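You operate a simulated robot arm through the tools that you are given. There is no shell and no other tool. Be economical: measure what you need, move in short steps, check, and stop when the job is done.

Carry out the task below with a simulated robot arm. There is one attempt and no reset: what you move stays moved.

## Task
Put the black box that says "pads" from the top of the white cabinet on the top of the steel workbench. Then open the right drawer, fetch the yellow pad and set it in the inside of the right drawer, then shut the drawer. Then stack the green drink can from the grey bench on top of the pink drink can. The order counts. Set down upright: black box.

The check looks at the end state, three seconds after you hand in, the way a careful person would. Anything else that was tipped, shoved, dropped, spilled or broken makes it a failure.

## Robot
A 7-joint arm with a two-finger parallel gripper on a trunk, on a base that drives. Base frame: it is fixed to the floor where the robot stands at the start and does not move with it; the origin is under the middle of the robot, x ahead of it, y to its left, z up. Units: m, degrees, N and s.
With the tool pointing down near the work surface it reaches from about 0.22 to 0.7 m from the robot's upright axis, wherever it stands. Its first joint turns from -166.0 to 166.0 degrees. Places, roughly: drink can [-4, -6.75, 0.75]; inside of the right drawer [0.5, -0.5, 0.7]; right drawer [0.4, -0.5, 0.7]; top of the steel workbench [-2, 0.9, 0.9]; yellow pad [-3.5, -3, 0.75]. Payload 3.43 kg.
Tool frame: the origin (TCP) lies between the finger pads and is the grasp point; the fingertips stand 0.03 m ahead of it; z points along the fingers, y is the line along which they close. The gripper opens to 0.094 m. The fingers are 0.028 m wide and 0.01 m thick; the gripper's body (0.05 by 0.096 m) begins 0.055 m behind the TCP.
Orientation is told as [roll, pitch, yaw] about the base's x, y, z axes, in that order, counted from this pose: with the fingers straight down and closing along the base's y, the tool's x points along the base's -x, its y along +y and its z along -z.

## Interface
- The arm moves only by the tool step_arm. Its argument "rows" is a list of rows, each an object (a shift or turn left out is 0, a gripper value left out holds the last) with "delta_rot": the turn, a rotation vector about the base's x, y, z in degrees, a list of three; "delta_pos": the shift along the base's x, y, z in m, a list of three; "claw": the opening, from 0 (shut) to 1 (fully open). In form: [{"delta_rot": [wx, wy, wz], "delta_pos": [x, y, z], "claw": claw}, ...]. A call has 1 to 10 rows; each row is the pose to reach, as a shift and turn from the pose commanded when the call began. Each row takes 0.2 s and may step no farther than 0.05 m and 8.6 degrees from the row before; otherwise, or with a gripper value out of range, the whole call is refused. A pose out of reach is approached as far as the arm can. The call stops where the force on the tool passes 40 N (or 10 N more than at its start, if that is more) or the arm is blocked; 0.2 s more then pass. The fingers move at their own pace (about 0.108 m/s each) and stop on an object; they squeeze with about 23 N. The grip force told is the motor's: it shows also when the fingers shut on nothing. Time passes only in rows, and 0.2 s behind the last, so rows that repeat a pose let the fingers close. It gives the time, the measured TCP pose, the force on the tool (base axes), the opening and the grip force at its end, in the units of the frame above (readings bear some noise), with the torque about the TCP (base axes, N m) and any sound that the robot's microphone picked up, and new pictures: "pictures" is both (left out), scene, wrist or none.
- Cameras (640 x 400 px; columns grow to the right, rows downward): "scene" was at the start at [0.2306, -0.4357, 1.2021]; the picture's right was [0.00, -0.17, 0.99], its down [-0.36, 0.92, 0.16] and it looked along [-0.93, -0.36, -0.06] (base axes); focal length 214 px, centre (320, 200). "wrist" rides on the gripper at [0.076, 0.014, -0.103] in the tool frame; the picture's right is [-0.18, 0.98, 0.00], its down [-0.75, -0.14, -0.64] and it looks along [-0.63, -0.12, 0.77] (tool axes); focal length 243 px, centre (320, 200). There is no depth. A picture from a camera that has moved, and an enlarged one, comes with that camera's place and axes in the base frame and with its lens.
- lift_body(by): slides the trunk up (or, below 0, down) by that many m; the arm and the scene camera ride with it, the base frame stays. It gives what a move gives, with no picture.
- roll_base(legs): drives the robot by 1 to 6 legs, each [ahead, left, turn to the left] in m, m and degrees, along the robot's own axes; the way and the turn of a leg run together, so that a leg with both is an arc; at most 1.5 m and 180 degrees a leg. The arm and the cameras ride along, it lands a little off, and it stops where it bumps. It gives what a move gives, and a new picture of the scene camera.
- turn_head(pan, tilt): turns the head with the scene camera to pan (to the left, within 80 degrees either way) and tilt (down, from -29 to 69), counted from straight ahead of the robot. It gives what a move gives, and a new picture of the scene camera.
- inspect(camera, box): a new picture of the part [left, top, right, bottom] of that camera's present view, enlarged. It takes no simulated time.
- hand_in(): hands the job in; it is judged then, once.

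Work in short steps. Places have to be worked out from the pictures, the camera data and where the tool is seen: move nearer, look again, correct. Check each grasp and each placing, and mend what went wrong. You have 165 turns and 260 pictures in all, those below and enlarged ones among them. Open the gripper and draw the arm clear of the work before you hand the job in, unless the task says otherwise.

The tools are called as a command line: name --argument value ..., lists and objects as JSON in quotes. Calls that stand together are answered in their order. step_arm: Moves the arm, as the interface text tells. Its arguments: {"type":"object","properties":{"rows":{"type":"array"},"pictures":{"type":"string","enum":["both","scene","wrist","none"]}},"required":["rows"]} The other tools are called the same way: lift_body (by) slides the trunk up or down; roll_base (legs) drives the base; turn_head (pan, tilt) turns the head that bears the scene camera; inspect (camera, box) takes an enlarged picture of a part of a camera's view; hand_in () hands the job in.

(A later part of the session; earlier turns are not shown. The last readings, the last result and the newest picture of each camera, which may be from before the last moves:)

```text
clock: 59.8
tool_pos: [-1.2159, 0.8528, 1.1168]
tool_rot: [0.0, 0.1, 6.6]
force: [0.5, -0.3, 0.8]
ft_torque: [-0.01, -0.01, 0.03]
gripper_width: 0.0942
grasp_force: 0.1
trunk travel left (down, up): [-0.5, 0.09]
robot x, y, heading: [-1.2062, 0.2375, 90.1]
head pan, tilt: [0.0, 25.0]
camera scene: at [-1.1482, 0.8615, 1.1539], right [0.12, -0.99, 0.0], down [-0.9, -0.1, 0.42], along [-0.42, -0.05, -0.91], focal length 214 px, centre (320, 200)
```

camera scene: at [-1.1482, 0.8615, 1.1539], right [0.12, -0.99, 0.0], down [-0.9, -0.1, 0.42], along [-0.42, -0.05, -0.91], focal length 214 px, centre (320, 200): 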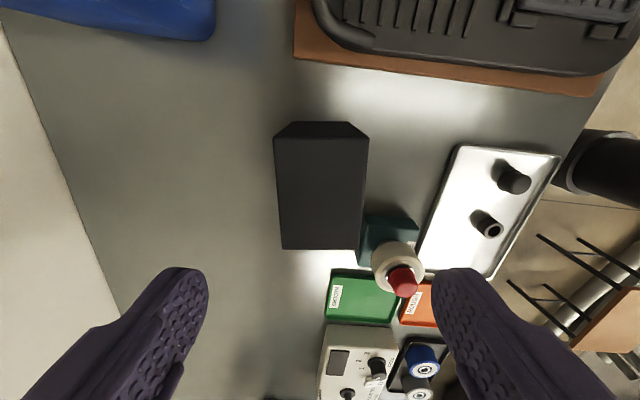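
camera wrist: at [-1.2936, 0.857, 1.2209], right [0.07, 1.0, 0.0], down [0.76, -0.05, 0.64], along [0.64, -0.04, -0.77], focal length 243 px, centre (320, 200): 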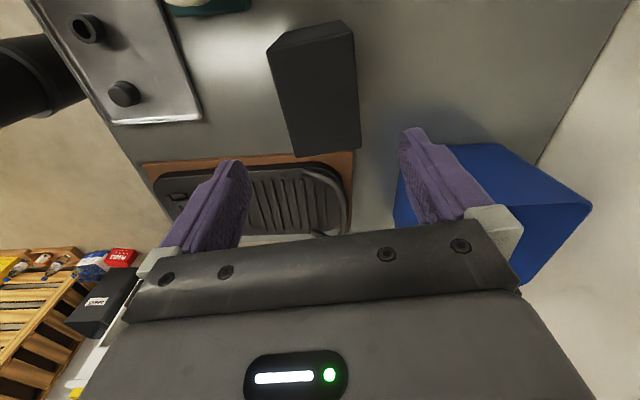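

The box stands upright and free. I back away, turn toward the cabinet again and drive near the right drawer.

roll_base --legs '[[-0.5, 0, 0], [0, 0, -90], [0.55, -0.2, 0]]'

turn_head --pan 0 --tilt -29

```text
clock: 69.4
tool_pos: [-0.0383, -0.4211, 1.1157]
tool_rot: [-0.1, 0.0, -82.5]
force: [0.4, -0.4, 0.2]
ft_torque: [0.0, 0.03, 0.02]
gripper_width: 0.0941
grasp_force: 0.2
trunk travel left (down, up): [-0.5, 0.09]
robot x, y, heading: [-0.6562, -0.4407, 1.2]
head pan, tilt: [0.0, 25.0]
camera scene: at [-0.0308, -0.4888, 1.1538], right [-0.99, -0.13, 0.0], down [-0.12, 0.9, 0.42], along [-0.06, 0.42, -0.91], focal length 214 px, centre (320, 200)
```

scene: 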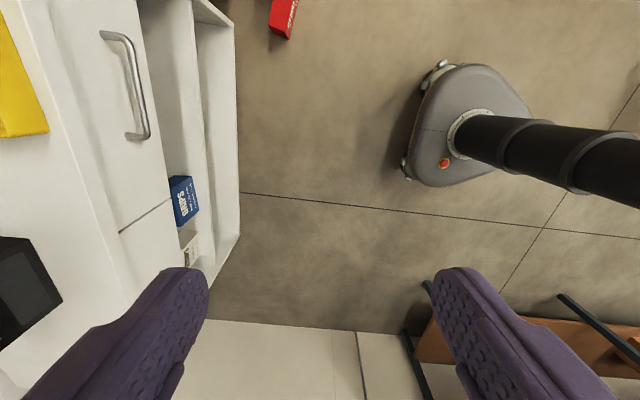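

```text
clock: 70.6
tool_pos: [-0.038, -0.4206, 1.1179]
tool_rot: [0.0, 0.0, -82.6]
force: [-0.4, -0.7, -0.7]
ft_torque: [0.03, -0.06, 0.0]
gripper_width: 0.0942
grasp_force: 0.1
trunk travel left (down, up): [-0.5, 0.09]
robot x, y, heading: [-0.6554, -0.4412, 1.0]
head pan, tilt: [0.0, -28.6]
camera scene: at [-0.0208, -0.5683, 1.1792], right [-0.99, -0.13, 0.0], down [-0.12, 0.87, -0.48], along [0.06, -0.47, -0.88], focal length 214 px, centre (320, 200)
```

scene: 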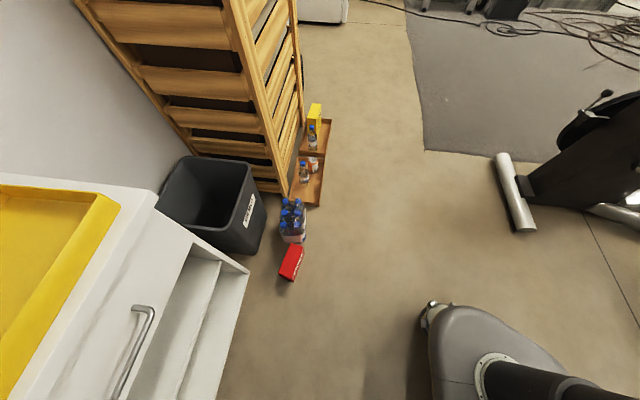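

I look straight at the drawer front.

turn_head --pan 60 --tilt 0

lift_body --by -0.25

turn_head --pan 70 --tilt 0

```text
clock: 71.9
tool_pos: [-0.0392, -0.4209, 1.1175]
tool_rot: [0.0, 0.0, -82.6]
force: [0.2, -1.0, -0.1]
ft_torque: [-0.01, -0.01, -0.02]
gripper_width: 0.094
grasp_force: 0.0
trunk travel left (down, up): [-0.5, 0.09]
robot x, y, heading: [-0.6531, -0.4412, 1.0]
head pan, tilt: [60.0, 0.0]
camera scene: at [0.0512, -0.5184, 1.2012], right [-0.5, -0.07, -0.87], down [-0.13, 0.99, 0.0], along [0.86, 0.11, -0.5], focal length 214 px, centre (320, 200)
```

scene: 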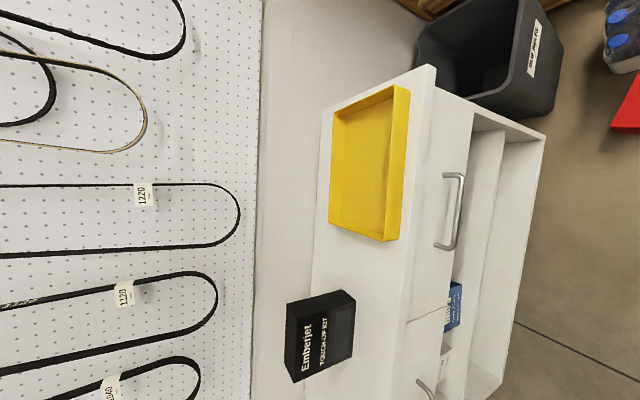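

```text
clock: 74.5
tool_pos: [-0.0386, -0.4197, 0.8674]
tool_rot: [0.0, 0.0, -82.5]
force: [-0.6, -1.6, 0.5]
ft_torque: [0.01, 0.0, 0.01]
gripper_width: 0.094
grasp_force: 0.1
trunk travel left (down, up): [-0.25, 0.34]
robot x, y, heading: [-0.6568, -0.4475, 1.1]
head pan, tilt: [60.0, 0.0]
```

```text
clock: 75.2
tool_pos: [-0.0383, -0.4218, 0.8672]
tool_rot: [-0.1, 0.0, -82.4]
force: [-1.5, -0.7, 0.2]
ft_torque: [-0.01, 0.01, -0.01]
gripper_width: 0.0941
grasp_force: 0.0
trunk travel left (down, up): [-0.25, 0.34]
robot x, y, heading: [-0.6535, -0.4445, 1.3]
head pan, tilt: [70.0, 0.0]
camera scene: at [0.0577, -0.5175, 0.9654], right [-0.34, -0.05, -0.94], down [-0.13, 0.99, 0.0], along [0.93, 0.12, -0.34], focal length 214 px, centre (320, 200)
```

scene: 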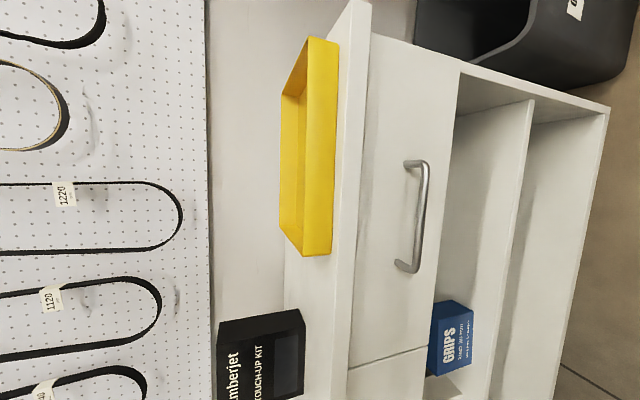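

Handle bar at about x=0.291, z=0.723, y −0.54…−0.38, standoff ≈4 cm. I square the yaw, then pitch the tool to point at +x with the fingers closing vertically.

step_arm --rows '[{"delta_rot": [0, 0, -7.5]}]' --pictures "none"

step_arm --rows '[{"delta_rot": [0, -8.5, 0]}, {"delta_rot": [0, -17, 0]}, {"delta_rot": [0, -25.5, 0]}, {"delta_rot": [0, -34, 0]}, {"delta_rot": [0, -42.5, 0]}, {"delta_rot": [0, -51, 0]}, {"delta_rot": [0, -59.5, 0]}, {"delta_rot": [0, -68, 0]}, {"delta_rot": [0, -76.5, 0]}, {"delta_rot": [0, -85, 0]}]' --pictures "both"

```text
clock: 75.6
tool_pos: [-0.0392, -0.4195, 0.8681]
tool_rot: [0.0, 0.0, -90.0]
force: [0.0, 0.1, -0.3]
ft_torque: [0.01, -0.02, 0.01]
gripper_width: 0.0942
grasp_force: 0.0
trunk travel left (down, up): [-0.25, 0.34]
robot x, y, heading: [-0.6549, -0.4419, 1.2]
head pan, tilt: [70.0, 0.0]
```

```text
clock: 77.8
tool_pos: [-0.0393, -0.4206, 0.8673]
tool_rot: [85.0, 0.0, -90.0]
force: [0.0, -0.1, 0.7]
ft_torque: [-0.01, 0.02, -0.01]
gripper_width: 0.0936
grasp_force: 0.0
trunk travel left (down, up): [-0.25, 0.34]
robot x, y, heading: [-0.6539, -0.445, 1.1]
head pan, tilt: [70.0, 0.0]
camera scene: at [-0.1325, -0.5295, 0.9591], right [0.91, 0.0, -0.42], down [0.0, 1.0, 0.0], along [0.42, 0.0, 0.91], focal length 214 px, centre (320, 200)
camera wrist: at [-0.1406, -0.3442, 0.8909], right [0.08, -0.18, 0.98], down [-0.65, -0.75, -0.09], along [0.75, -0.63, -0.18], focal length 243 px, centre (320, 200)
```

scene: 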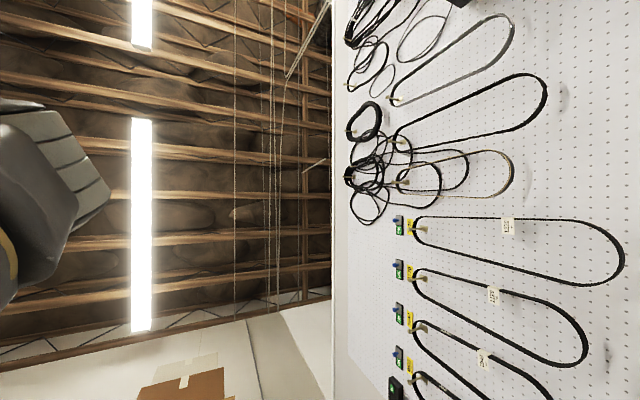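
wrist: 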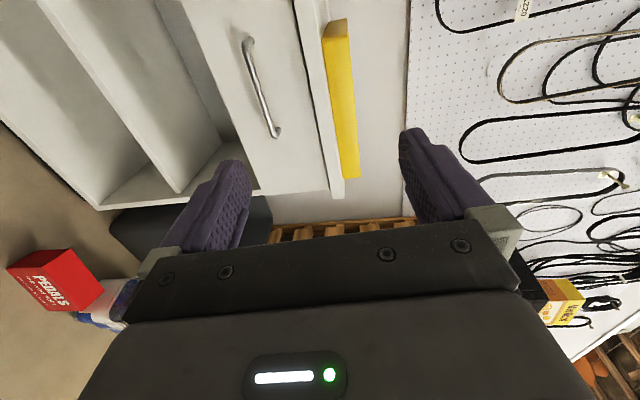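

Now finish the pitch, lower to handle height, square the base, and creep ahead.

step_arm --rows '[{"delta_rot": [0, -5, 0]}]' --pictures "none"

lift_body --by -0.144

turn_head --pan 0 --tilt 20

roll_base --legs '[[0.2, -0.03, -1.2]]'

```text
clock: 78.2
tool_pos: [-0.0386, -0.4205, 0.8668]
tool_rot: [90.0, -0.1, -90.1]
force: [0.0, -0.4, 0.0]
ft_torque: [-0.02, 0.0, 0.02]
gripper_width: 0.0939
grasp_force: 0.0
trunk travel left (down, up): [-0.25, 0.34]
robot x, y, heading: [-0.6512, -0.4423, 1.4]
head pan, tilt: [70.0, 0.0]
```

```text
clock: 79.9
tool_pos: [-0.0393, -0.4218, 0.722]
tool_rot: [90.0, 0.0, -90.0]
force: [-0.8, 0.0, 0.8]
ft_torque: [-0.01, 0.01, -0.03]
gripper_width: 0.094
grasp_force: 0.0
trunk travel left (down, up): [-0.106, 0.484]
robot x, y, heading: [-0.6538, -0.4443, 1.3]
head pan, tilt: [70.0, 0.0]
```

```text
clock: 81.3
tool_pos: [-0.039, -0.4202, 0.724]
tool_rot: [90.0, 0.0, -90.0]
force: [0.3, 0.1, 0.2]
ft_torque: [0.01, 0.0, 0.0]
gripper_width: 0.094
grasp_force: 0.2
trunk travel left (down, up): [-0.106, 0.484]
robot x, y, heading: [-0.6569, -0.4415, 1.1]
head pan, tilt: [0.0, 20.0]
camera scene: at [-0.0779, -0.4971, 0.7222], right [0.0, 0.0, -1.0], down [-0.34, 0.94, 0.0], along [0.94, 0.34, 0.0], focal length 214 px, centre (320, 200)
```

scene: 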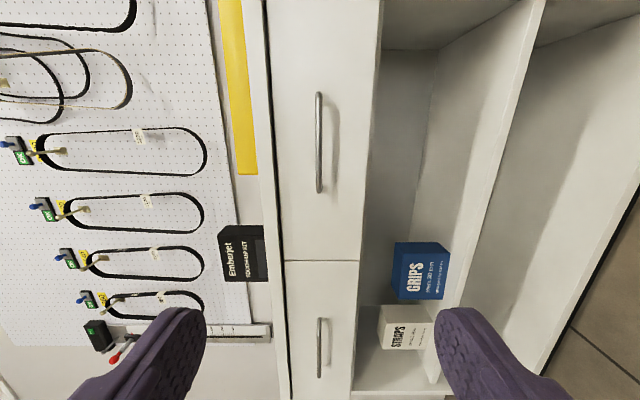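

```text
clock: 82.9
tool_pos: [0.1611, -0.4615, 0.7233]
tool_rot: [90.0, -0.1, -91.1]
force: [-1.0, 0.2, -0.2]
ft_torque: [0.05, 0.01, -0.01]
gripper_width: 0.0938
grasp_force: 0.1
trunk travel left (down, up): [-0.106, 0.484]
robot x, y, heading: [-0.4576, -0.4695, 0.0]
head pan, tilt: [0.0, 20.0]
camera scene: at [0.1208, -0.5361, 0.7221], right [0.0, 0.0, -1.0], down [-0.32, 0.95, 0.0], along [0.95, 0.32, 0.0], focal length 214 px, centre (320, 200)
```

scene: 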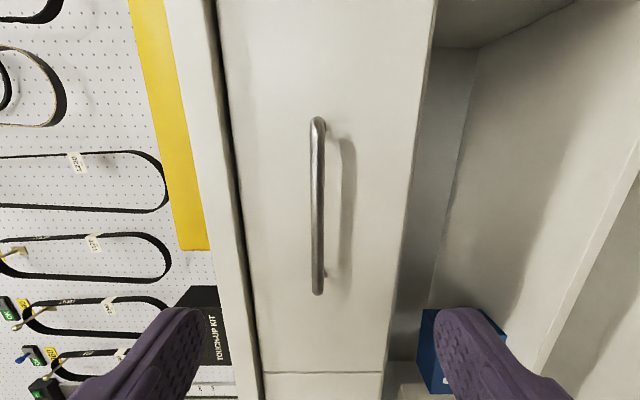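

The bar is centred at z≈0.723, y≈−0.46. I advance 0.12 m so the fingers straddle it.

roll_base --legs '[[0.12, 0, 0]]'

```text
clock: 84.1
tool_pos: [0.2808, -0.4584, 0.7229]
tool_rot: [90.1, 0.0, -90.9]
force: [-0.2, 0.0, 0.1]
ft_torque: [-0.03, 0.01, -0.02]
gripper_width: 0.0938
grasp_force: 0.1
trunk travel left (down, up): [-0.106, 0.484]
robot x, y, heading: [-0.3367, -0.4718, -0.2]
head pan, tilt: [0.0, 20.0]
camera scene: at [0.2409, -0.5348, 0.7221], right [0.0, 0.0, -1.0], down [-0.33, 0.95, 0.0], along [0.95, 0.33, 0.0], focal length 214 px, centre (320, 200)
```

scene: 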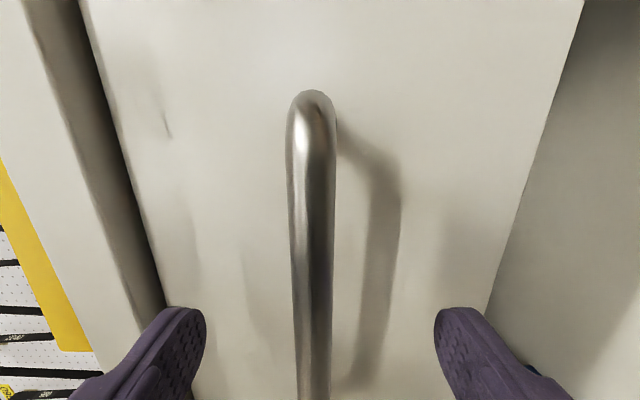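

Bar lies between the fingers. I close on it.

step_arm --rows '[{"delta_pos": [0.004, 0, 0], "claw": 0}, {"delta_pos": [0.004, 0, 0], "claw": 0}, {"delta_pos": [0.004, 0, 0], "claw": 0}, {"delta_pos": [0.004, 0, 0], "claw": 0}, {"delta_pos": [0.004, 0, 0], "claw": 0}]' --pictures "scene"

```text
clock: 85.3
tool_pos: [0.2859, -0.4588, 0.7251]
tool_rot: [90.3, 0.0, -90.9]
force: [2.8, 1.5, 26.8]
ft_torque: [0.11, -0.24, 0.22]
gripper_width: 0.0118
grasp_force: 45.1
trunk travel left (down, up): [-0.106, 0.484]
robot x, y, heading: [-0.3359, -0.4734, 0.3]
head pan, tilt: [0.0, 20.0]
camera scene: at [0.2451, -0.5348, 0.724], right [0.01, 0.0, -1.0], down [-0.33, 0.95, 0.0], along [0.95, 0.33, 0.0], focal length 214 px, centre (320, 200)
```

scene: 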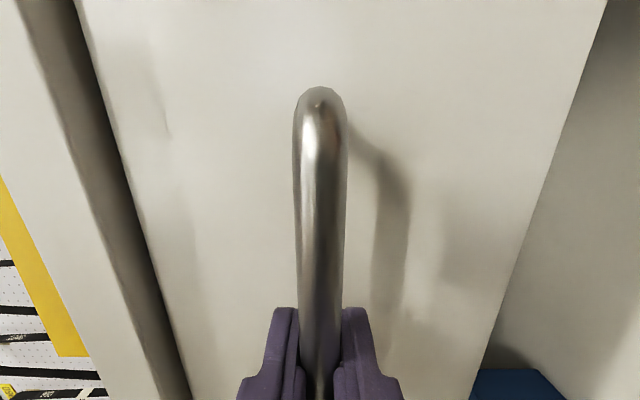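

Gripped (0.0118). I relieve the vertical strain and pull back by rolling the base.

step_arm --rows '[{"delta_pos": [0, 0, 0.003]}]' --pictures "none"

roll_base --legs '[[-0.1, 0, 0]]'

```text
clock: 85.7
tool_pos: [0.2855, -0.4584, 0.7242]
tool_rot: [90.0, 0.0, -90.9]
force: [3.1, 1.3, 9.7]
ft_torque: [0.1, -0.12, -0.2]
gripper_width: 0.0119
grasp_force: 45.3
trunk travel left (down, up): [-0.106, 0.484]
robot x, y, heading: [-0.3336, -0.4664, -0.2]
head pan, tilt: [0.0, 20.0]
```

```text
clock: 86.9
tool_pos: [0.1843, -0.4593, 0.7253]
tool_rot: [89.9, -0.1, -90.9]
force: [-1.8, -3.8, -4.7]
ft_torque: [0.09, 0.04, -0.46]
gripper_width: 0.0116
grasp_force: 44.8
trunk travel left (down, up): [-0.106, 0.484]
robot x, y, heading: [-0.434, -0.4741, 0.1]
head pan, tilt: [0.0, 20.0]
camera scene: at [0.1448, -0.535, 0.7244], right [0.0, 0.0, -1.0], down [-0.33, 0.94, 0.0], along [0.94, 0.33, 0.0], focal length 214 px, centre (320, 200)
```

scene: 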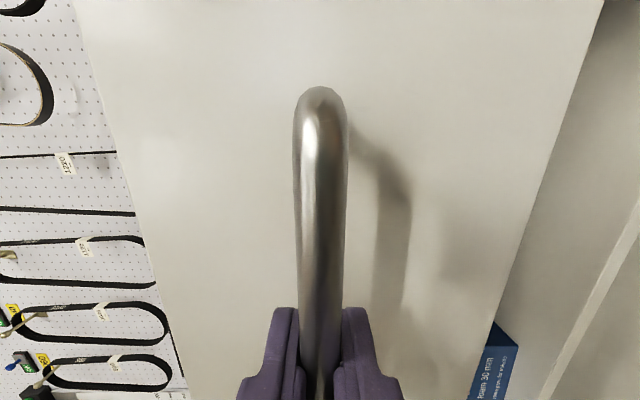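

The drawer slides out. I pull another 0.2 m.

roll_base --legs '[[-0.1, 0, 0], [-0.1, 0, 0]]'

```text
clock: 88.7
tool_pos: [0.0109, -0.4592, 0.7257]
tool_rot: [89.7, 0.0, -91.0]
force: [1.0, -0.3, -1.5]
ft_torque: [0.01, 0.04, -0.1]
gripper_width: 0.0116
grasp_force: 45.1
trunk travel left (down, up): [-0.106, 0.484]
robot x, y, heading: [-0.6074, -0.4709, -0.0]
head pan, tilt: [0.0, 20.0]
stopped in leg 2: the force on the tool passed its limit at 107 N (the readings are from after the stop); the commanded pose is now the measured one
camera scene: at [-0.0284, -0.5358, 0.7245], right [0.0, 0.0, -1.0], down [-0.33, 0.95, 0.0], along [0.95, 0.33, 0.0], focal length 214 px, centre (320, 200)
```

scene: 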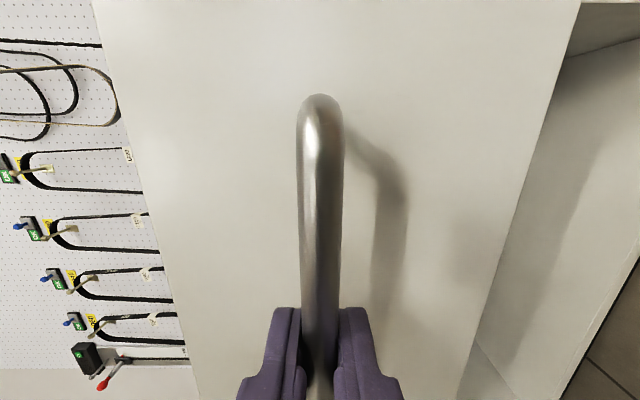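

The drawer reached its stop, open 0.275 m. I release, back off 0.15 m and raise to look in.

step_arm --rows '[{"delta_pos": [0, 0, 0], "claw": 1}, {"delta_pos": [0, 0, 0], "claw": 1}, {"delta_pos": [0, 0, 0], "claw": 1}]' --pictures "none"

roll_base --legs '[[-0.15, 0, 0]]'

lift_body --by 0.4

step_arm --rows '[{"delta_rot": [0, 8.5, 0]}, {"delta_rot": [0, 17, 0]}, {"delta_rot": [0, 25.5, 0]}, {"delta_rot": [0, 34, 0]}, {"delta_rot": [0, 42.5, 0]}, {"delta_rot": [0, 51, 0]}, {"delta_rot": [0, 59.5, 0]}, {"delta_rot": [0, 68, 0]}, {"delta_rot": [0, 76.5, 0]}, {"delta_rot": [0, 85, 0]}]' --pictures "none"

turn_head --pan 50 --tilt 0

```text
clock: 89.5
tool_pos: [0.011, -0.4586, 0.7253]
tool_rot: [89.9, 0.0, -90.9]
force: [0.2, 0.2, -0.8]
ft_torque: [0.01, -0.01, -0.01]
gripper_width: 0.0941
grasp_force: 0.1
trunk travel left (down, up): [-0.106, 0.484]
robot x, y, heading: [-0.6131, -0.4723, -0.1]
head pan, tilt: [0.0, 20.0]
```

```text
clock: 90.9
tool_pos: [-0.1385, -0.4574, 0.7252]
tool_rot: [89.8, 0.0, -90.8]
force: [0.2, -0.2, -0.2]
ft_torque: [0.03, -0.03, 0.01]
gripper_width: 0.0938
grasp_force: 0.2
trunk travel left (down, up): [-0.106, 0.484]
robot x, y, heading: [-0.7615, -0.4732, 0.2]
head pan, tilt: [0.0, 20.0]
camera scene: at [-0.1788, -0.5349, 0.7246], right [0.0, 0.0, -1.0], down [-0.33, 0.94, 0.0], along [0.94, 0.33, 0.0], focal length 214 px, centre (320, 200)
```

scene: 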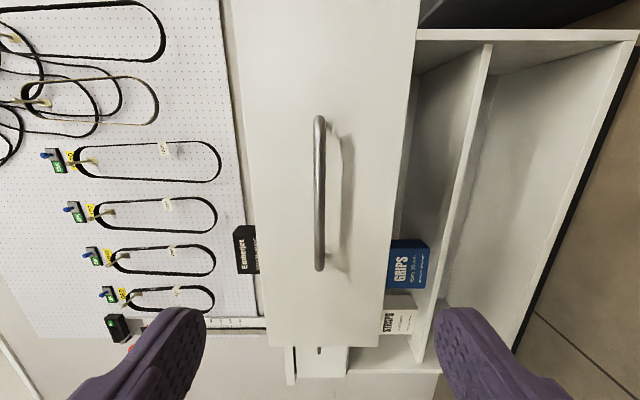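

```text
clock: 94.7
tool_pos: [-0.1394, -0.4598, 1.1246]
tool_rot: [89.8, 0.0, -90.9]
force: [-0.1, -0.7, -0.9]
ft_torque: [-0.05, 0.0, 0.0]
gripper_width: 0.094
grasp_force: 0.0
trunk travel left (down, up): [-0.506, 0.084]
robot x, y, heading: [-0.7609, -0.4696, 0.2]
head pan, tilt: [0.0, 20.0]
```

```text
clock: 96.9
tool_pos: [-0.1379, -0.4593, 1.1259]
tool_rot: [4.6, -0.9, -89.9]
force: [-0.4, 0.6, -0.2]
ft_torque: [0.01, 0.02, 0.03]
gripper_width: 0.0939
grasp_force: 0.0
trunk travel left (down, up): [-0.506, 0.084]
robot x, y, heading: [-0.7625, -0.472, 0.1]
head pan, tilt: [0.0, 20.0]
```

```text
clock: 98.1
tool_pos: [-0.1391, -0.4582, 1.1249]
tool_rot: [4.8, -0.8, -90.0]
force: [0.7, -0.5, 0.5]
ft_torque: [0.01, -0.02, 0.01]
gripper_width: 0.0939
grasp_force: 0.0
trunk travel left (down, up): [-0.506, 0.084]
robot x, y, heading: [-0.766, -0.4705, 0.2]
head pan, tilt: [50.0, 0.0]
camera scene: at [-0.0781, -0.5665, 1.2039], right [-0.58, -0.01, -0.82], down [0.0, 1.0, -0.01], along [0.82, -0.01, -0.58], focal length 214 px, centre (320, 200)
```

scene: 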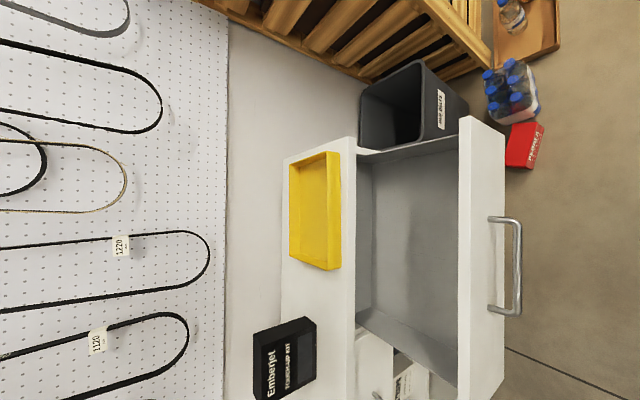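

Drawer is open and empty inside. Now survey toward the yellow pad at (−3.5,−3).

turn_head --pan -70 --tilt -29

```text
clock: 100.1
tool_pos: [-0.1386, -0.458, 1.1254]
tool_rot: [4.7, -0.8, -90.0]
force: [0.4, -0.9, 0.8]
ft_torque: [0.05, 0.02, -0.02]
gripper_width: 0.094
grasp_force: 0.1
trunk travel left (down, up): [-0.506, 0.084]
robot x, y, heading: [-0.7578, -0.4696, 0.2]
head pan, tilt: [-70.0, -28.6]
camera scene: at [-0.2124, -0.6062, 1.2282], right [-0.42, 0.01, 0.91], down [-0.43, 0.87, -0.21], along [-0.8, -0.48, -0.36], focal length 214 px, centre (320, 200)
```

scene: 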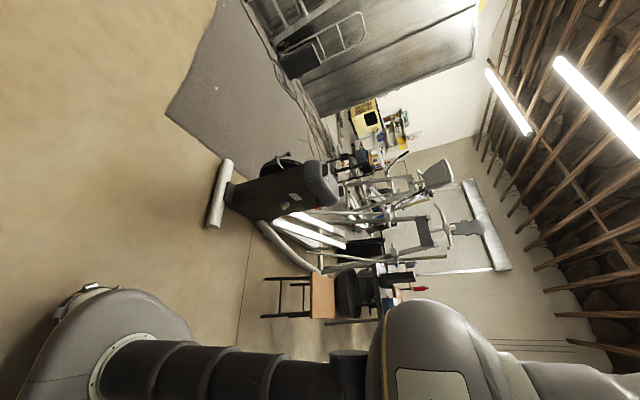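

I turn right to face −y and move down the clear aisle at x≈−0.5, then look.

roll_base --legs '[[0, 0, -90], [0.7, 0.25, 0]]'

turn_head --pan 75 --tilt -20

```text
clock: 108.0
tool_pos: [-0.4727, -1.8027, 1.1252]
tool_rot: [4.7, -0.8, -178.8]
force: [0.9, 0.2, -0.5]
ft_torque: [0.02, -0.03, -0.01]
gripper_width: 0.094
grasp_force: 0.0
trunk travel left (down, up): [-0.506, 0.084]
robot x, y, heading: [-0.5001, -1.1816, -88.8]
head pan, tilt: [-70.0, -28.6]
camera scene: at [-0.6251, -1.7337, 1.2281], right [0.01, 0.42, 0.91], down [0.87, 0.45, -0.21], along [-0.5, 0.79, -0.36], focal length 214 px, centre (320, 200)
```

scene: 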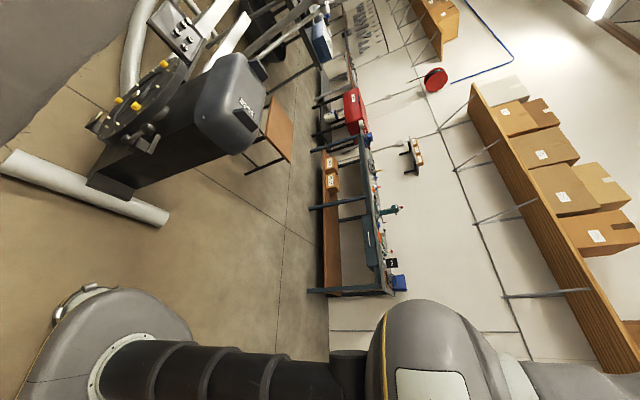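

```text
clock: 110.3
tool_pos: [-0.4729, -1.8018, 1.1251]
tool_rot: [4.8, -0.8, -178.8]
force: [-0.8, -0.2, -1.1]
ft_torque: [0.04, -0.01, 0.05]
gripper_width: 0.0943
grasp_force: 0.0
trunk travel left (down, up): [-0.506, 0.084]
robot x, y, heading: [-0.5006, -1.1812, -88.3]
head pan, tilt: [75.0, -20.0]
camera scene: at [-0.6115, -1.8686, 1.2427], right [-0.02, 0.18, -0.98], down [0.95, -0.32, -0.07], along [-0.33, -0.93, -0.16], focal length 214 px, centre (320, 200)
```

scene: 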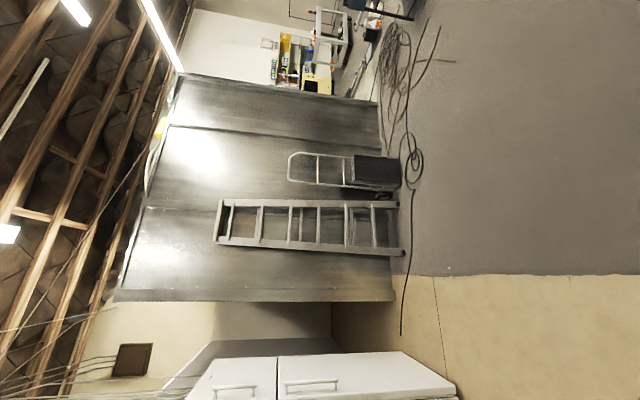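

I continue to y≈−2.6 across the mat and face −x to see the way west.

roll_base --legs '[[1.3, 0.1, 0], [0, 0, -90]]'

turn_head --pan 75 --tilt 0

```text
clock: 120.8
tool_pos: [-0.9946, -2.5185, 1.1256]
tool_rot: [4.8, -0.8, 90.2]
force: [-0.4, -0.1, -0.1]
ft_torque: [0.01, -0.02, -0.01]
gripper_width: 0.0942
grasp_force: 0.2
trunk travel left (down, up): [-0.506, 0.084]
robot x, y, heading: [-0.3718, -2.5023, -179.3]
head pan, tilt: [75.0, -20.0]
camera scene: at [-1.0612, -2.3805, 1.2427], right [0.18, 0.01, -0.98], down [-0.33, -0.94, -0.07], along [-0.93, 0.34, -0.16], focal length 214 px, centre (320, 200)
```

scene: 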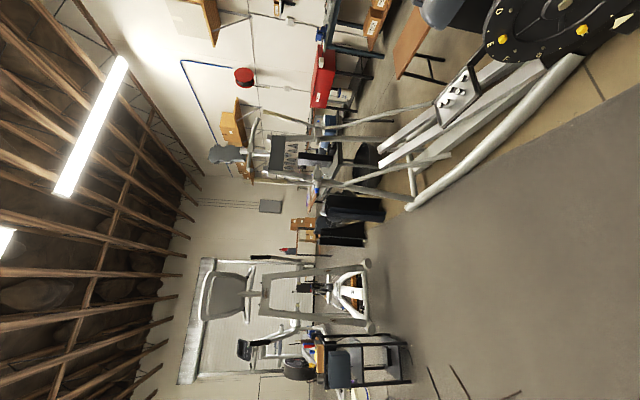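

```text
clock: 121.6
tool_pos: [-0.995, -2.5201, 1.1256]
tool_rot: [4.8, -0.8, 90.3]
force: [-0.2, -0.1, 1.0]
ft_torque: [0.0, -0.03, 0.02]
gripper_width: 0.0939
grasp_force: 0.1
trunk travel left (down, up): [-0.506, 0.084]
robot x, y, heading: [-0.3741, -2.5026, -179.3]
head pan, tilt: [75.0, 0.0]
camera scene: at [-1.0748, -2.4098, 1.2398], right [0.18, 0.02, -0.98], down [0.0, -1.0, -0.01], along [-0.98, 0.0, -0.18], focal length 214 px, centre (320, 200)
```

scene: 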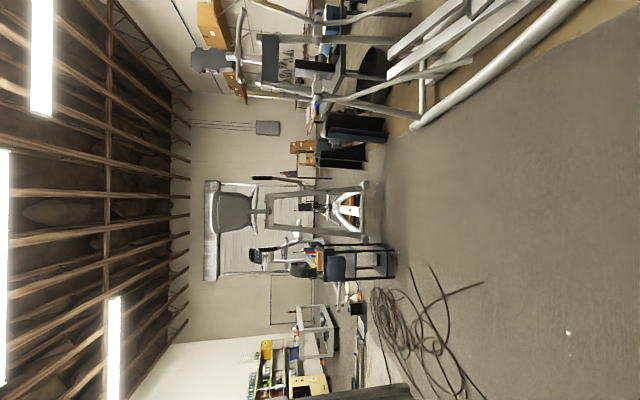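

The small stand at about (−3.4,−3.1) likely carries the yellow pad; I zoom in.

inspect --camera "scene" --box '[230, 180, 430, 305]'

```text
3.20 times, centred on (330, 242) of scene
camera zoom: at [-1.0748, -2.4098, 1.2398], right [0.18, 0.02, -0.98], down [0.0, -1.0, -0.01], along [-0.98, 0.0, -0.18], focal length 686 px, centre (288, 64)
```

zoom: 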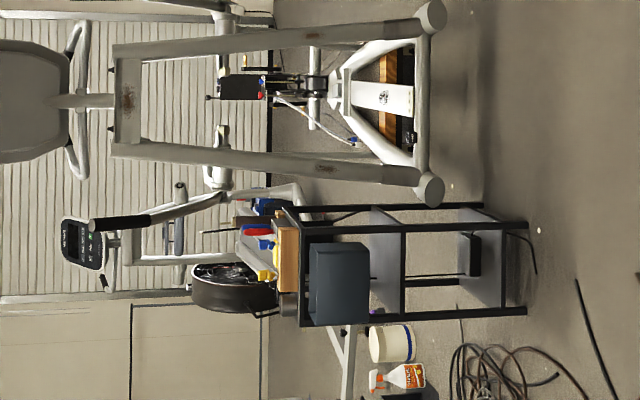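

The black rack at (−3.3…,−3.1), top z≈0.8. I drive to x≈−2.2 for a view from above.

roll_base --legs '[[0.9, 0.2, 0.5], [0.9, 0.35, 0]]'

turn_head --pan 55 --tilt 0

```text
clock: 131.0
tool_pos: [-2.7704, -3.1161, 1.1254]
tool_rot: [4.7, -0.8, 91.9]
force: [0.4, 0.0, -0.4]
ft_torque: [-0.03, -0.03, -0.01]
gripper_width: 0.094
grasp_force: 0.1
trunk travel left (down, up): [-0.506, 0.084]
robot x, y, heading: [-2.1519, -3.0828, -178.2]
head pan, tilt: [75.0, 0.0]
camera scene: at [-2.8545, -3.0093, 1.2396], right [0.18, 0.02, -0.98], down [0.03, -1.0, -0.01], along [-0.98, -0.03, -0.18], focal length 214 px, centre (320, 200)
```

scene: 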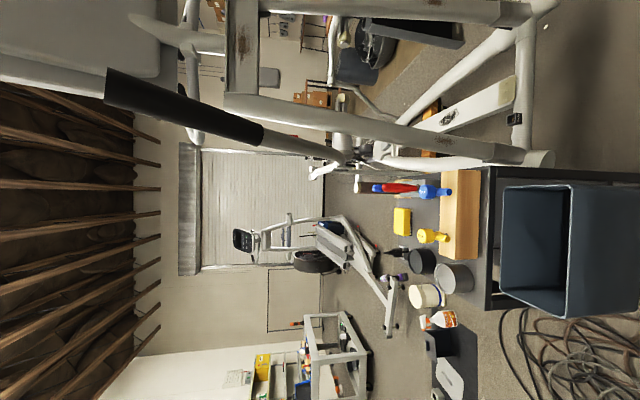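

```text
clock: 131.8
tool_pos: [-2.7712, -3.1157, 1.1257]
tool_rot: [4.8, -0.8, 91.8]
force: [0.2, 0.5, -0.4]
ft_torque: [0.0, 0.01, 0.0]
gripper_width: 0.0938
grasp_force: 0.0
trunk travel left (down, up): [-0.506, 0.084]
robot x, y, heading: [-2.1502, -3.0855, -178.2]
head pan, tilt: [55.0, 0.0]
camera scene: at [-2.8434, -3.0084, 1.2105], right [0.5, 0.03, -0.86], down [0.03, -1.0, -0.01], along [-0.86, -0.02, -0.5], focal length 214 px, centre (320, 200)
```

scene: 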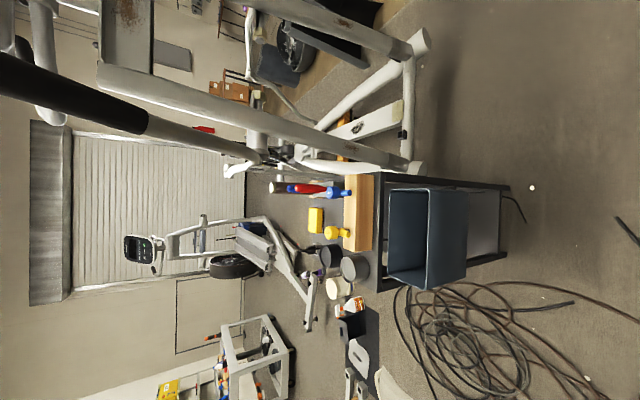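

I zoom in on the rack top.

inspect --camera "scene" --box '[260, 150, 420, 300]'

step_arm --rows '[{"delta_pos": [0, 0, 0]}]' --pictures "wrist"

```text
2.67 times, centred on (340, 225) of scene
camera zoom: at [-2.8434, -3.0084, 1.2105], right [0.5, 0.03, -0.86], down [0.03, -1.0, -0.01], along [-0.86, -0.02, -0.5], focal length 572 px, centre (267, 133)
```

zoom: 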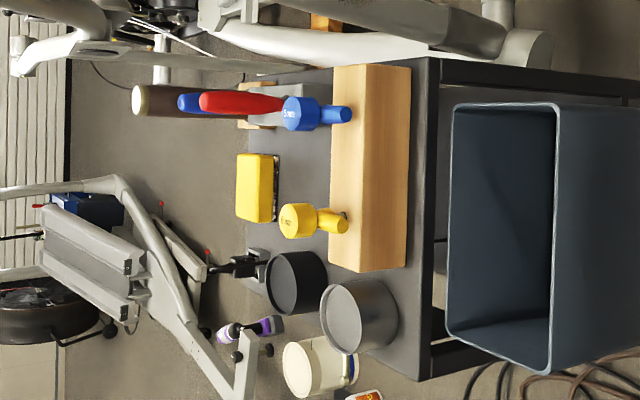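

```text
clock: 132.2
tool_pos: [-2.7715, -3.1156, 1.1259]
tool_rot: [4.8, -0.7, 91.9]
force: [0.1, 0.1, 0.7]
ft_torque: [-0.02, 0.01, -0.02]
gripper_width: 0.0941
grasp_force: 0.1
trunk travel left (down, up): [-0.506, 0.084]
robot x, y, heading: [-2.1487, -3.0822, -177.8]
head pan, tilt: [55.0, 0.0]
camera wrist: at [-2.7751, -3.1937, 1.2285], right [-0.98, 0.15, 0.08], down [0.17, 0.75, 0.64], along [0.03, 0.64, -0.76], focal length 243 px, centre (320, 200)
```

wrist: 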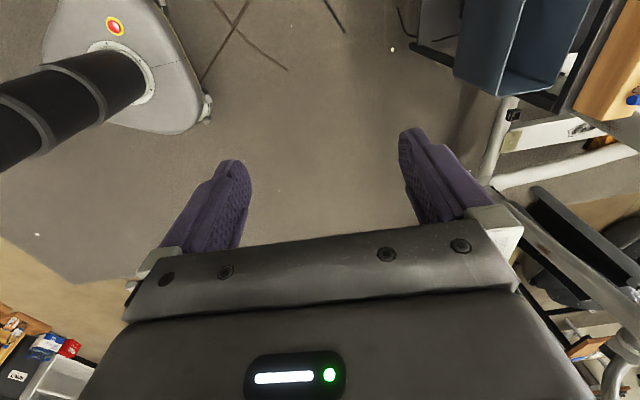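

The yellow pad lies behind the wooden tool block at about (−3.57,−3.1). I raise and move closer for a top view.

lift_body --by 0.08

roll_base --legs '[[0.5, 0.06, -1.8]]'

turn_head --pan 25 --tilt 10

```text
clock: 133.4
tool_pos: [-2.7718, -3.1153, 1.2042]
tool_rot: [4.7, -0.8, 91.8]
force: [0.2, -0.4, 0.0]
ft_torque: [0.02, -0.04, 0.01]
gripper_width: 0.0939
grasp_force: 0.0
trunk travel left (down, up): [-0.586, 0.004]
robot x, y, heading: [-2.1497, -3.0862, -178.2]
head pan, tilt: [55.0, 0.0]
```

```text
clock: 136.4
tool_pos: [-3.2765, -3.1639, 1.2058]
tool_rot: [4.7, -0.8, 89.8]
force: [0.0, 0.2, -0.1]
ft_torque: [0.02, -0.03, -0.01]
gripper_width: 0.0939
grasp_force: 0.1
trunk travel left (down, up): [-0.586, 0.004]
robot x, y, heading: [-2.6542, -3.1537, -179.9]
head pan, tilt: [55.0, 0.0]
camera scene: at [-3.3452, -3.0535, 1.2901], right [0.5, 0.01, -0.86], down [0.0, -1.0, -0.01], along [-0.86, 0.01, -0.5], focal length 214 px, centre (320, 200)
```

scene: 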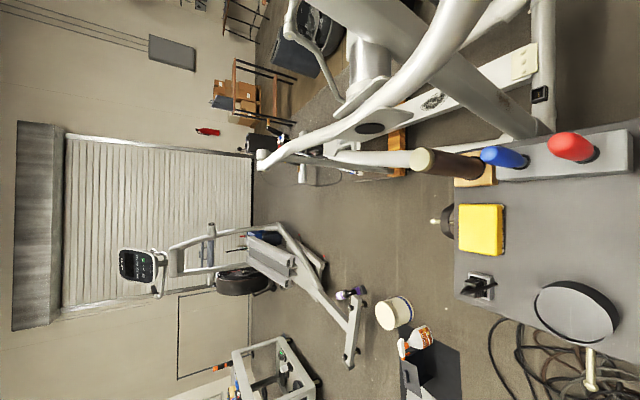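

```text
clock: 137.3
tool_pos: [-3.277, -3.1644, 1.2052]
tool_rot: [4.7, -0.7, 89.8]
force: [0.0, 0.8, 0.4]
ft_torque: [0.02, -0.02, -0.01]
gripper_width: 0.0939
grasp_force: 0.0
trunk travel left (down, up): [-0.586, 0.004]
robot x, y, heading: [-2.6562, -3.1517, -180.2]
head pan, tilt: [25.0, 10.0]
camera scene: at [-3.3132, -3.0691, 1.2548], right [0.87, 0.0, -0.5], down [0.08, -0.99, 0.14], along [-0.49, -0.16, -0.86], focal length 214 px, centre (320, 200)
```

scene: 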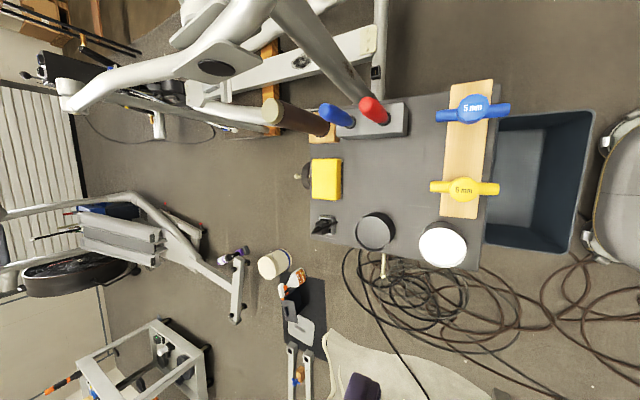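

Pad centre ≈(−3.547,−3.10), z≈0.81, narrow side (≈0.067) along x; tall tools stand at y≈−2.97. I stow the head, straighten the tool and tilt it 20° so the head side rises away from those tools.

turn_head --pan -80 --tilt 69

step_arm --rows '[{"delta_rot": [0, -4.7, 0]}]' --pictures "none"

step_arm --rows '[{"delta_rot": [7, 0, 0]}, {"delta_rot": [14, 0, 0]}, {"delta_rot": [20, 0, 0]}]' --pictures "both"

```text
clock: 139.2
tool_pos: [-3.2765, -3.1636, 1.2058]
tool_rot: [4.8, -0.9, 89.7]
force: [-1.1, 0.8, 0.7]
ft_torque: [0.02, 0.02, 0.03]
gripper_width: 0.0937
grasp_force: 0.0
trunk travel left (down, up): [-0.586, 0.004]
robot x, y, heading: [-2.6528, -3.1506, -179.6]
head pan, tilt: [-80.0, 68.8]
camera scene: at [-3.2131, -3.1543, 1.3201], right [0.26, -0.02, 0.97], down [-0.9, -0.36, 0.23], along [0.35, -0.93, -0.11], focal length 214 px, centre (320, 200)
```

scene: 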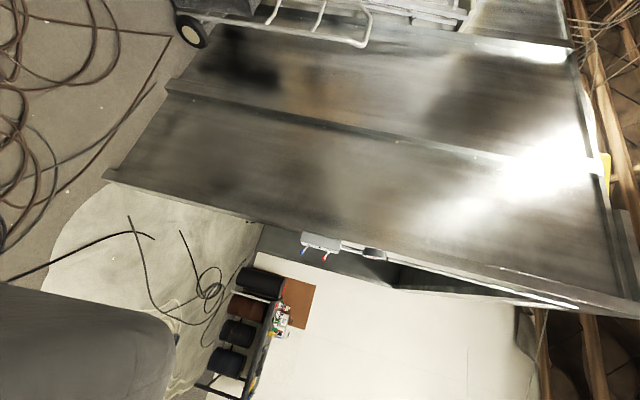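

```text
clock: 139.6
tool_pos: [-3.2756, -3.1643, 1.2049]
tool_rot: [0.0, -1.0, 89.9]
force: [0.1, -0.8, -0.3]
ft_torque: [-0.01, 0.01, -0.01]
gripper_width: 0.094
grasp_force: 0.1
trunk travel left (down, up): [-0.586, 0.004]
robot x, y, heading: [-2.6543, -3.1513, -180.0]
head pan, tilt: [-80.0, 68.8]
```

```text
clock: 140.4
tool_pos: [-3.2746, -3.1652, 1.2065]
tool_rot: [0.2, -21.0, 89.8]
force: [0.0, 0.2, 0.4]
ft_torque: [0.04, 0.01, 0.01]
gripper_width: 0.0937
grasp_force: 0.2
trunk travel left (down, up): [-0.586, 0.004]
robot x, y, heading: [-2.6517, -3.1508, -180.1]
head pan, tilt: [-80.0, 68.8]
camera scene: at [-3.2222, -3.1974, 1.3205], right [0.18, -0.35, 0.92], down [-0.92, -0.39, 0.02], along [0.35, -0.85, -0.39], focal length 214 px, centre (320, 200)
camera wrist: at [-3.2905, -3.2723, 1.2747], right [-0.98, 0.17, 0.07], down [0.14, 0.47, 0.87], along [0.12, 0.86, -0.49], focal length 243 px, centre (320, 200)
```

scene: 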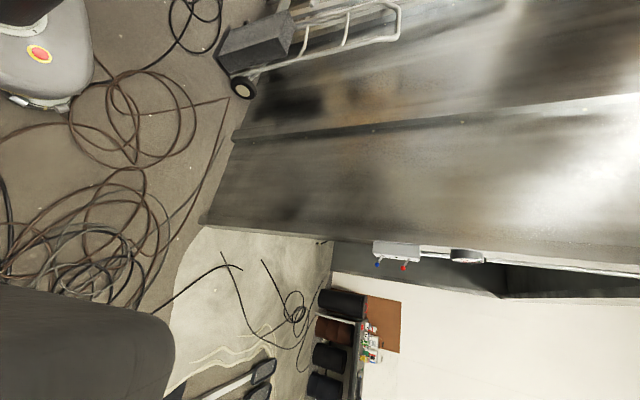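
wrist: 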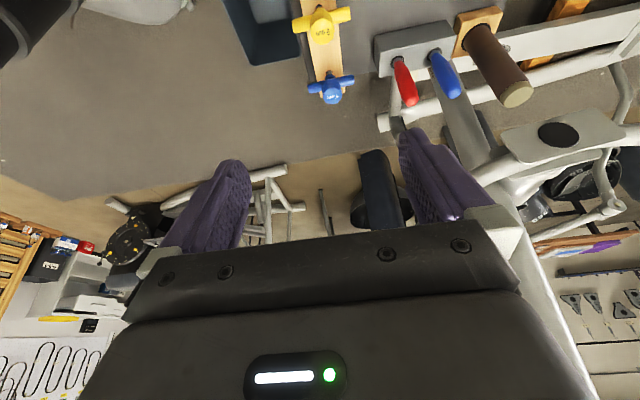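

I drive ahead 0.22 m at height, then check the pad between the fingers.

roll_base --legs '[[0.22, 0, 0]]'

step_arm --rows '[{"delta_pos": [-0.015, 0.03, -0.02]}, {"delta_pos": [-0.03, 0.05, -0.05]}, {"delta_pos": [-0.045, 0.065, -0.09]}, {"delta_pos": [-0.05, 0.065, -0.13]}]' --pictures "wrist"

turn_head --pan 0 --tilt 30

```text
clock: 142.0
tool_pos: [-3.4972, -3.1612, 1.205]
tool_rot: [0.1, -20.9, 89.7]
force: [0.0, 0.2, -0.2]
ft_torque: [0.01, -0.01, -0.01]
gripper_width: 0.0941
grasp_force: 0.1
trunk travel left (down, up): [-0.586, 0.004]
robot x, y, heading: [-2.8734, -3.1524, 179.8]
head pan, tilt: [-80.0, 68.8]
camera scene: at [-3.4431, -3.1944, 1.3198], right [0.17, -0.35, 0.92], down [-0.92, -0.39, 0.02], along [0.35, -0.85, -0.39], focal length 214 px, centre (320, 200)
```

scene: 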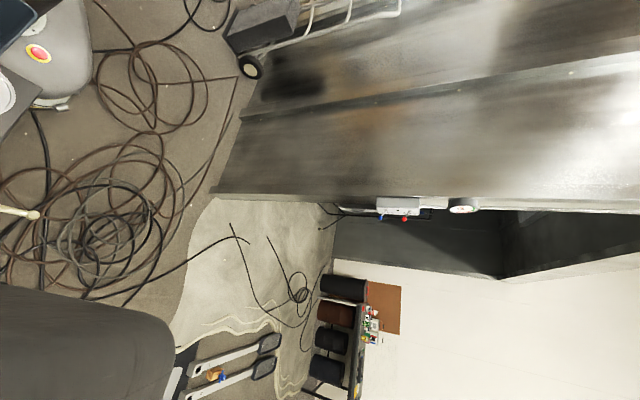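

```text
clock: 143.0
tool_pos: [-3.5354, -3.1003, 1.0771]
tool_rot: [0.0, -20.9, 89.5]
force: [0.4, -0.2, -0.3]
ft_torque: [0.02, 0.03, 0.0]
gripper_width: 0.0941
grasp_force: 0.2
out of reach, approached as far as the arm can: row 4
trunk travel left (down, up): [-0.586, 0.004]
robot x, y, heading: [-2.8763, -3.1507, 179.8]
head pan, tilt: [-80.0, 68.8]
camera wrist: at [-3.5517, -3.2074, 1.1465], right [-0.98, 0.18, 0.07], down [0.15, 0.47, 0.87], along [0.12, 0.86, -0.49], focal length 243 px, centre (320, 200)
```

wrist: 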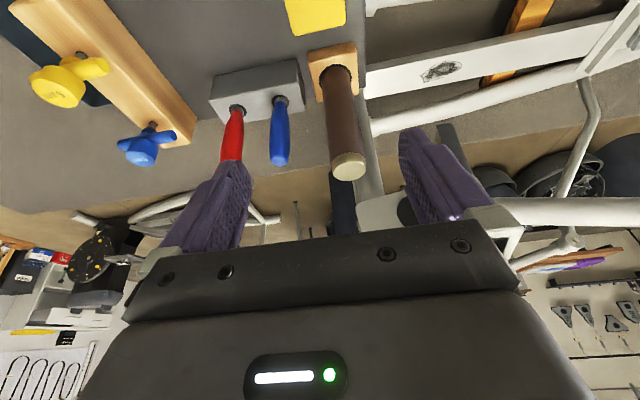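

```text
clock: 144.6
tool_pos: [-3.5362, -3.1003, 1.0785]
tool_rot: [0.1, -21.0, 89.6]
force: [-0.6, 0.6, -0.9]
ft_torque: [0.0, 0.0, 0.01]
gripper_width: 0.094
grasp_force: 0.0
trunk travel left (down, up): [-0.586, 0.004]
robot x, y, heading: [-2.8743, -3.1525, 179.8]
head pan, tilt: [0.0, 30.0]
camera scene: at [-3.5386, -3.056, 1.1357], right [1.0, -0.01, 0.0], down [-0.01, -0.99, 0.16], along [0.0, -0.16, -0.99], focal length 214 px, centre (320, 200)
```

scene: 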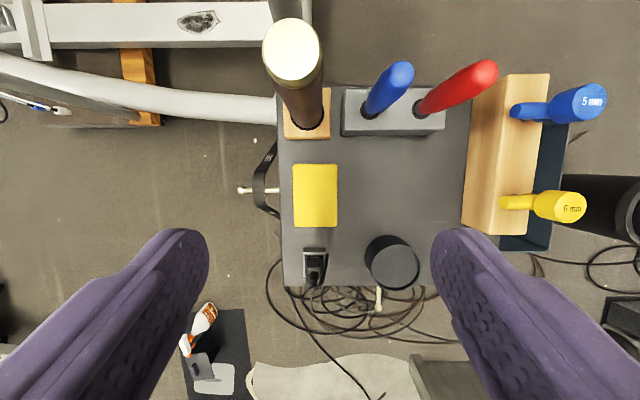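

Excellent top view: pad centre (−3.546,−3.10), 0.065×0.095, axis-aligned. I stow the head, inch ahead, and lower with the trunk.

turn_head --pan -80 --tilt 69

roll_base --legs '[[0.02, 0, 0]]'

lift_body --by -0.13

step_arm --rows '[{"delta_pos": [0.0, 0, -0.01]}]' --pictures "wrist"

```text
clock: 146.1
tool_pos: [-3.5372, -3.1005, 1.0777]
tool_rot: [0.2, -20.9, 89.6]
force: [0.5, 0.0, -0.5]
ft_torque: [-0.03, 0.02, -0.03]
gripper_width: 0.0942
grasp_force: 0.0
trunk travel left (down, up): [-0.586, 0.004]
robot x, y, heading: [-2.875, -3.152, 179.6]
head pan, tilt: [-80.0, 68.8]
camera scene: at [-3.4839, -3.1331, 1.1927], right [0.17, -0.35, 0.92], down [-0.92, -0.39, 0.02], along [0.35, -0.85, -0.39], focal length 214 px, centre (320, 200)
```

scene: 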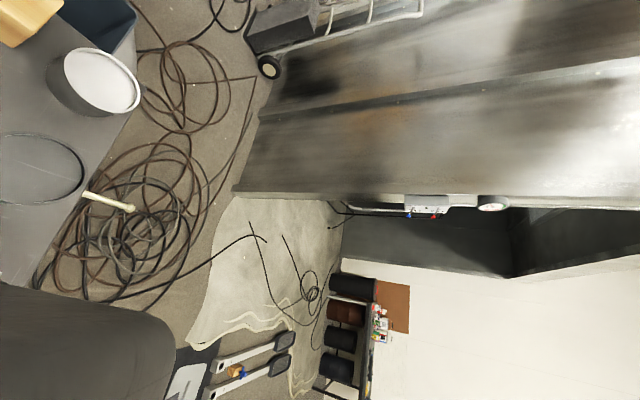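

```text
clock: 146.9
tool_pos: [-3.5596, -3.1015, 1.0759]
tool_rot: [0.0, -20.8, 89.6]
force: [-0.1, -1.0, -0.1]
ft_torque: [0.01, -0.01, -0.03]
gripper_width: 0.0938
grasp_force: 0.0
trunk travel left (down, up): [-0.586, 0.004]
robot x, y, heading: [-2.8963, -3.1527, 180.1]
head pan, tilt: [-80.0, 68.8]
camera scene: at [-3.5055, -3.1329, 1.1919], right [0.17, -0.35, 0.92], down [-0.92, -0.39, 0.02], along [0.35, -0.85, -0.39], focal length 214 px, centre (320, 200)
```

scene: 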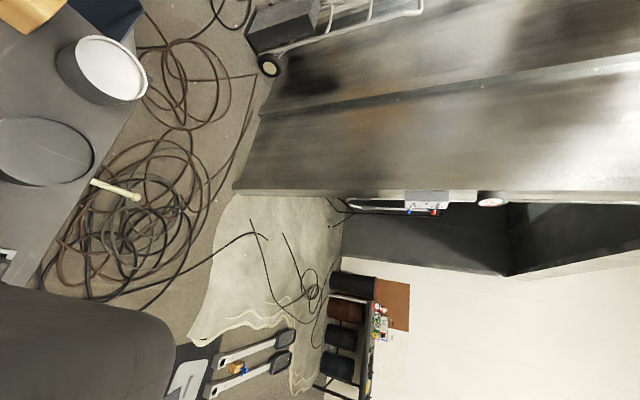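

```text
clock: 148.5
tool_pos: [-3.5576, -3.1005, 0.9464]
tool_rot: [0.0, -20.9, 89.6]
force: [1.4, 0.5, 0.8]
ft_torque: [0.02, -0.01, 0.01]
gripper_width: 0.0938
grasp_force: 0.1
trunk travel left (down, up): [-0.456, 0.134]
robot x, y, heading: [-2.8947, -3.1501, 180.0]
head pan, tilt: [-80.0, 68.8]
```

```text
clock: 148.9
tool_pos: [-3.5521, -3.1, 0.9392]
tool_rot: [0.1, -20.9, 89.6]
force: [0.0, 0.4, 0.0]
ft_torque: [-0.03, -0.02, 0.0]
gripper_width: 0.094
grasp_force: 0.1
out of reach, approached as far as the arm can: row 1
trunk travel left (down, up): [-0.456, 0.134]
robot x, y, heading: [-2.8986, -3.1525, 179.7]
head pan, tilt: [-80.0, 68.8]
camera wrist: at [-3.5679, -3.208, 1.0088], right [-0.98, 0.18, 0.07], down [0.15, 0.47, 0.87], along [0.12, 0.86, -0.49], focal length 243 px, centre (320, 200)
```

wrist: 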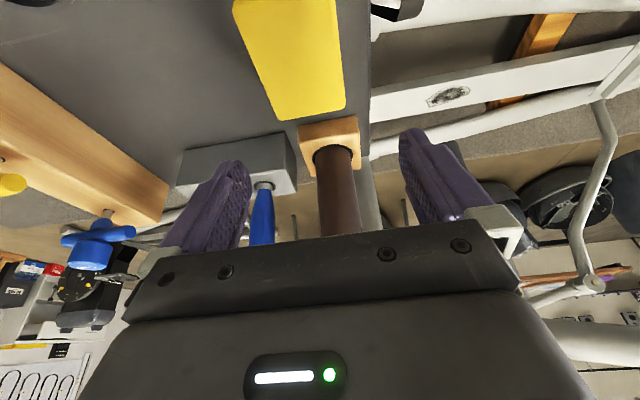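

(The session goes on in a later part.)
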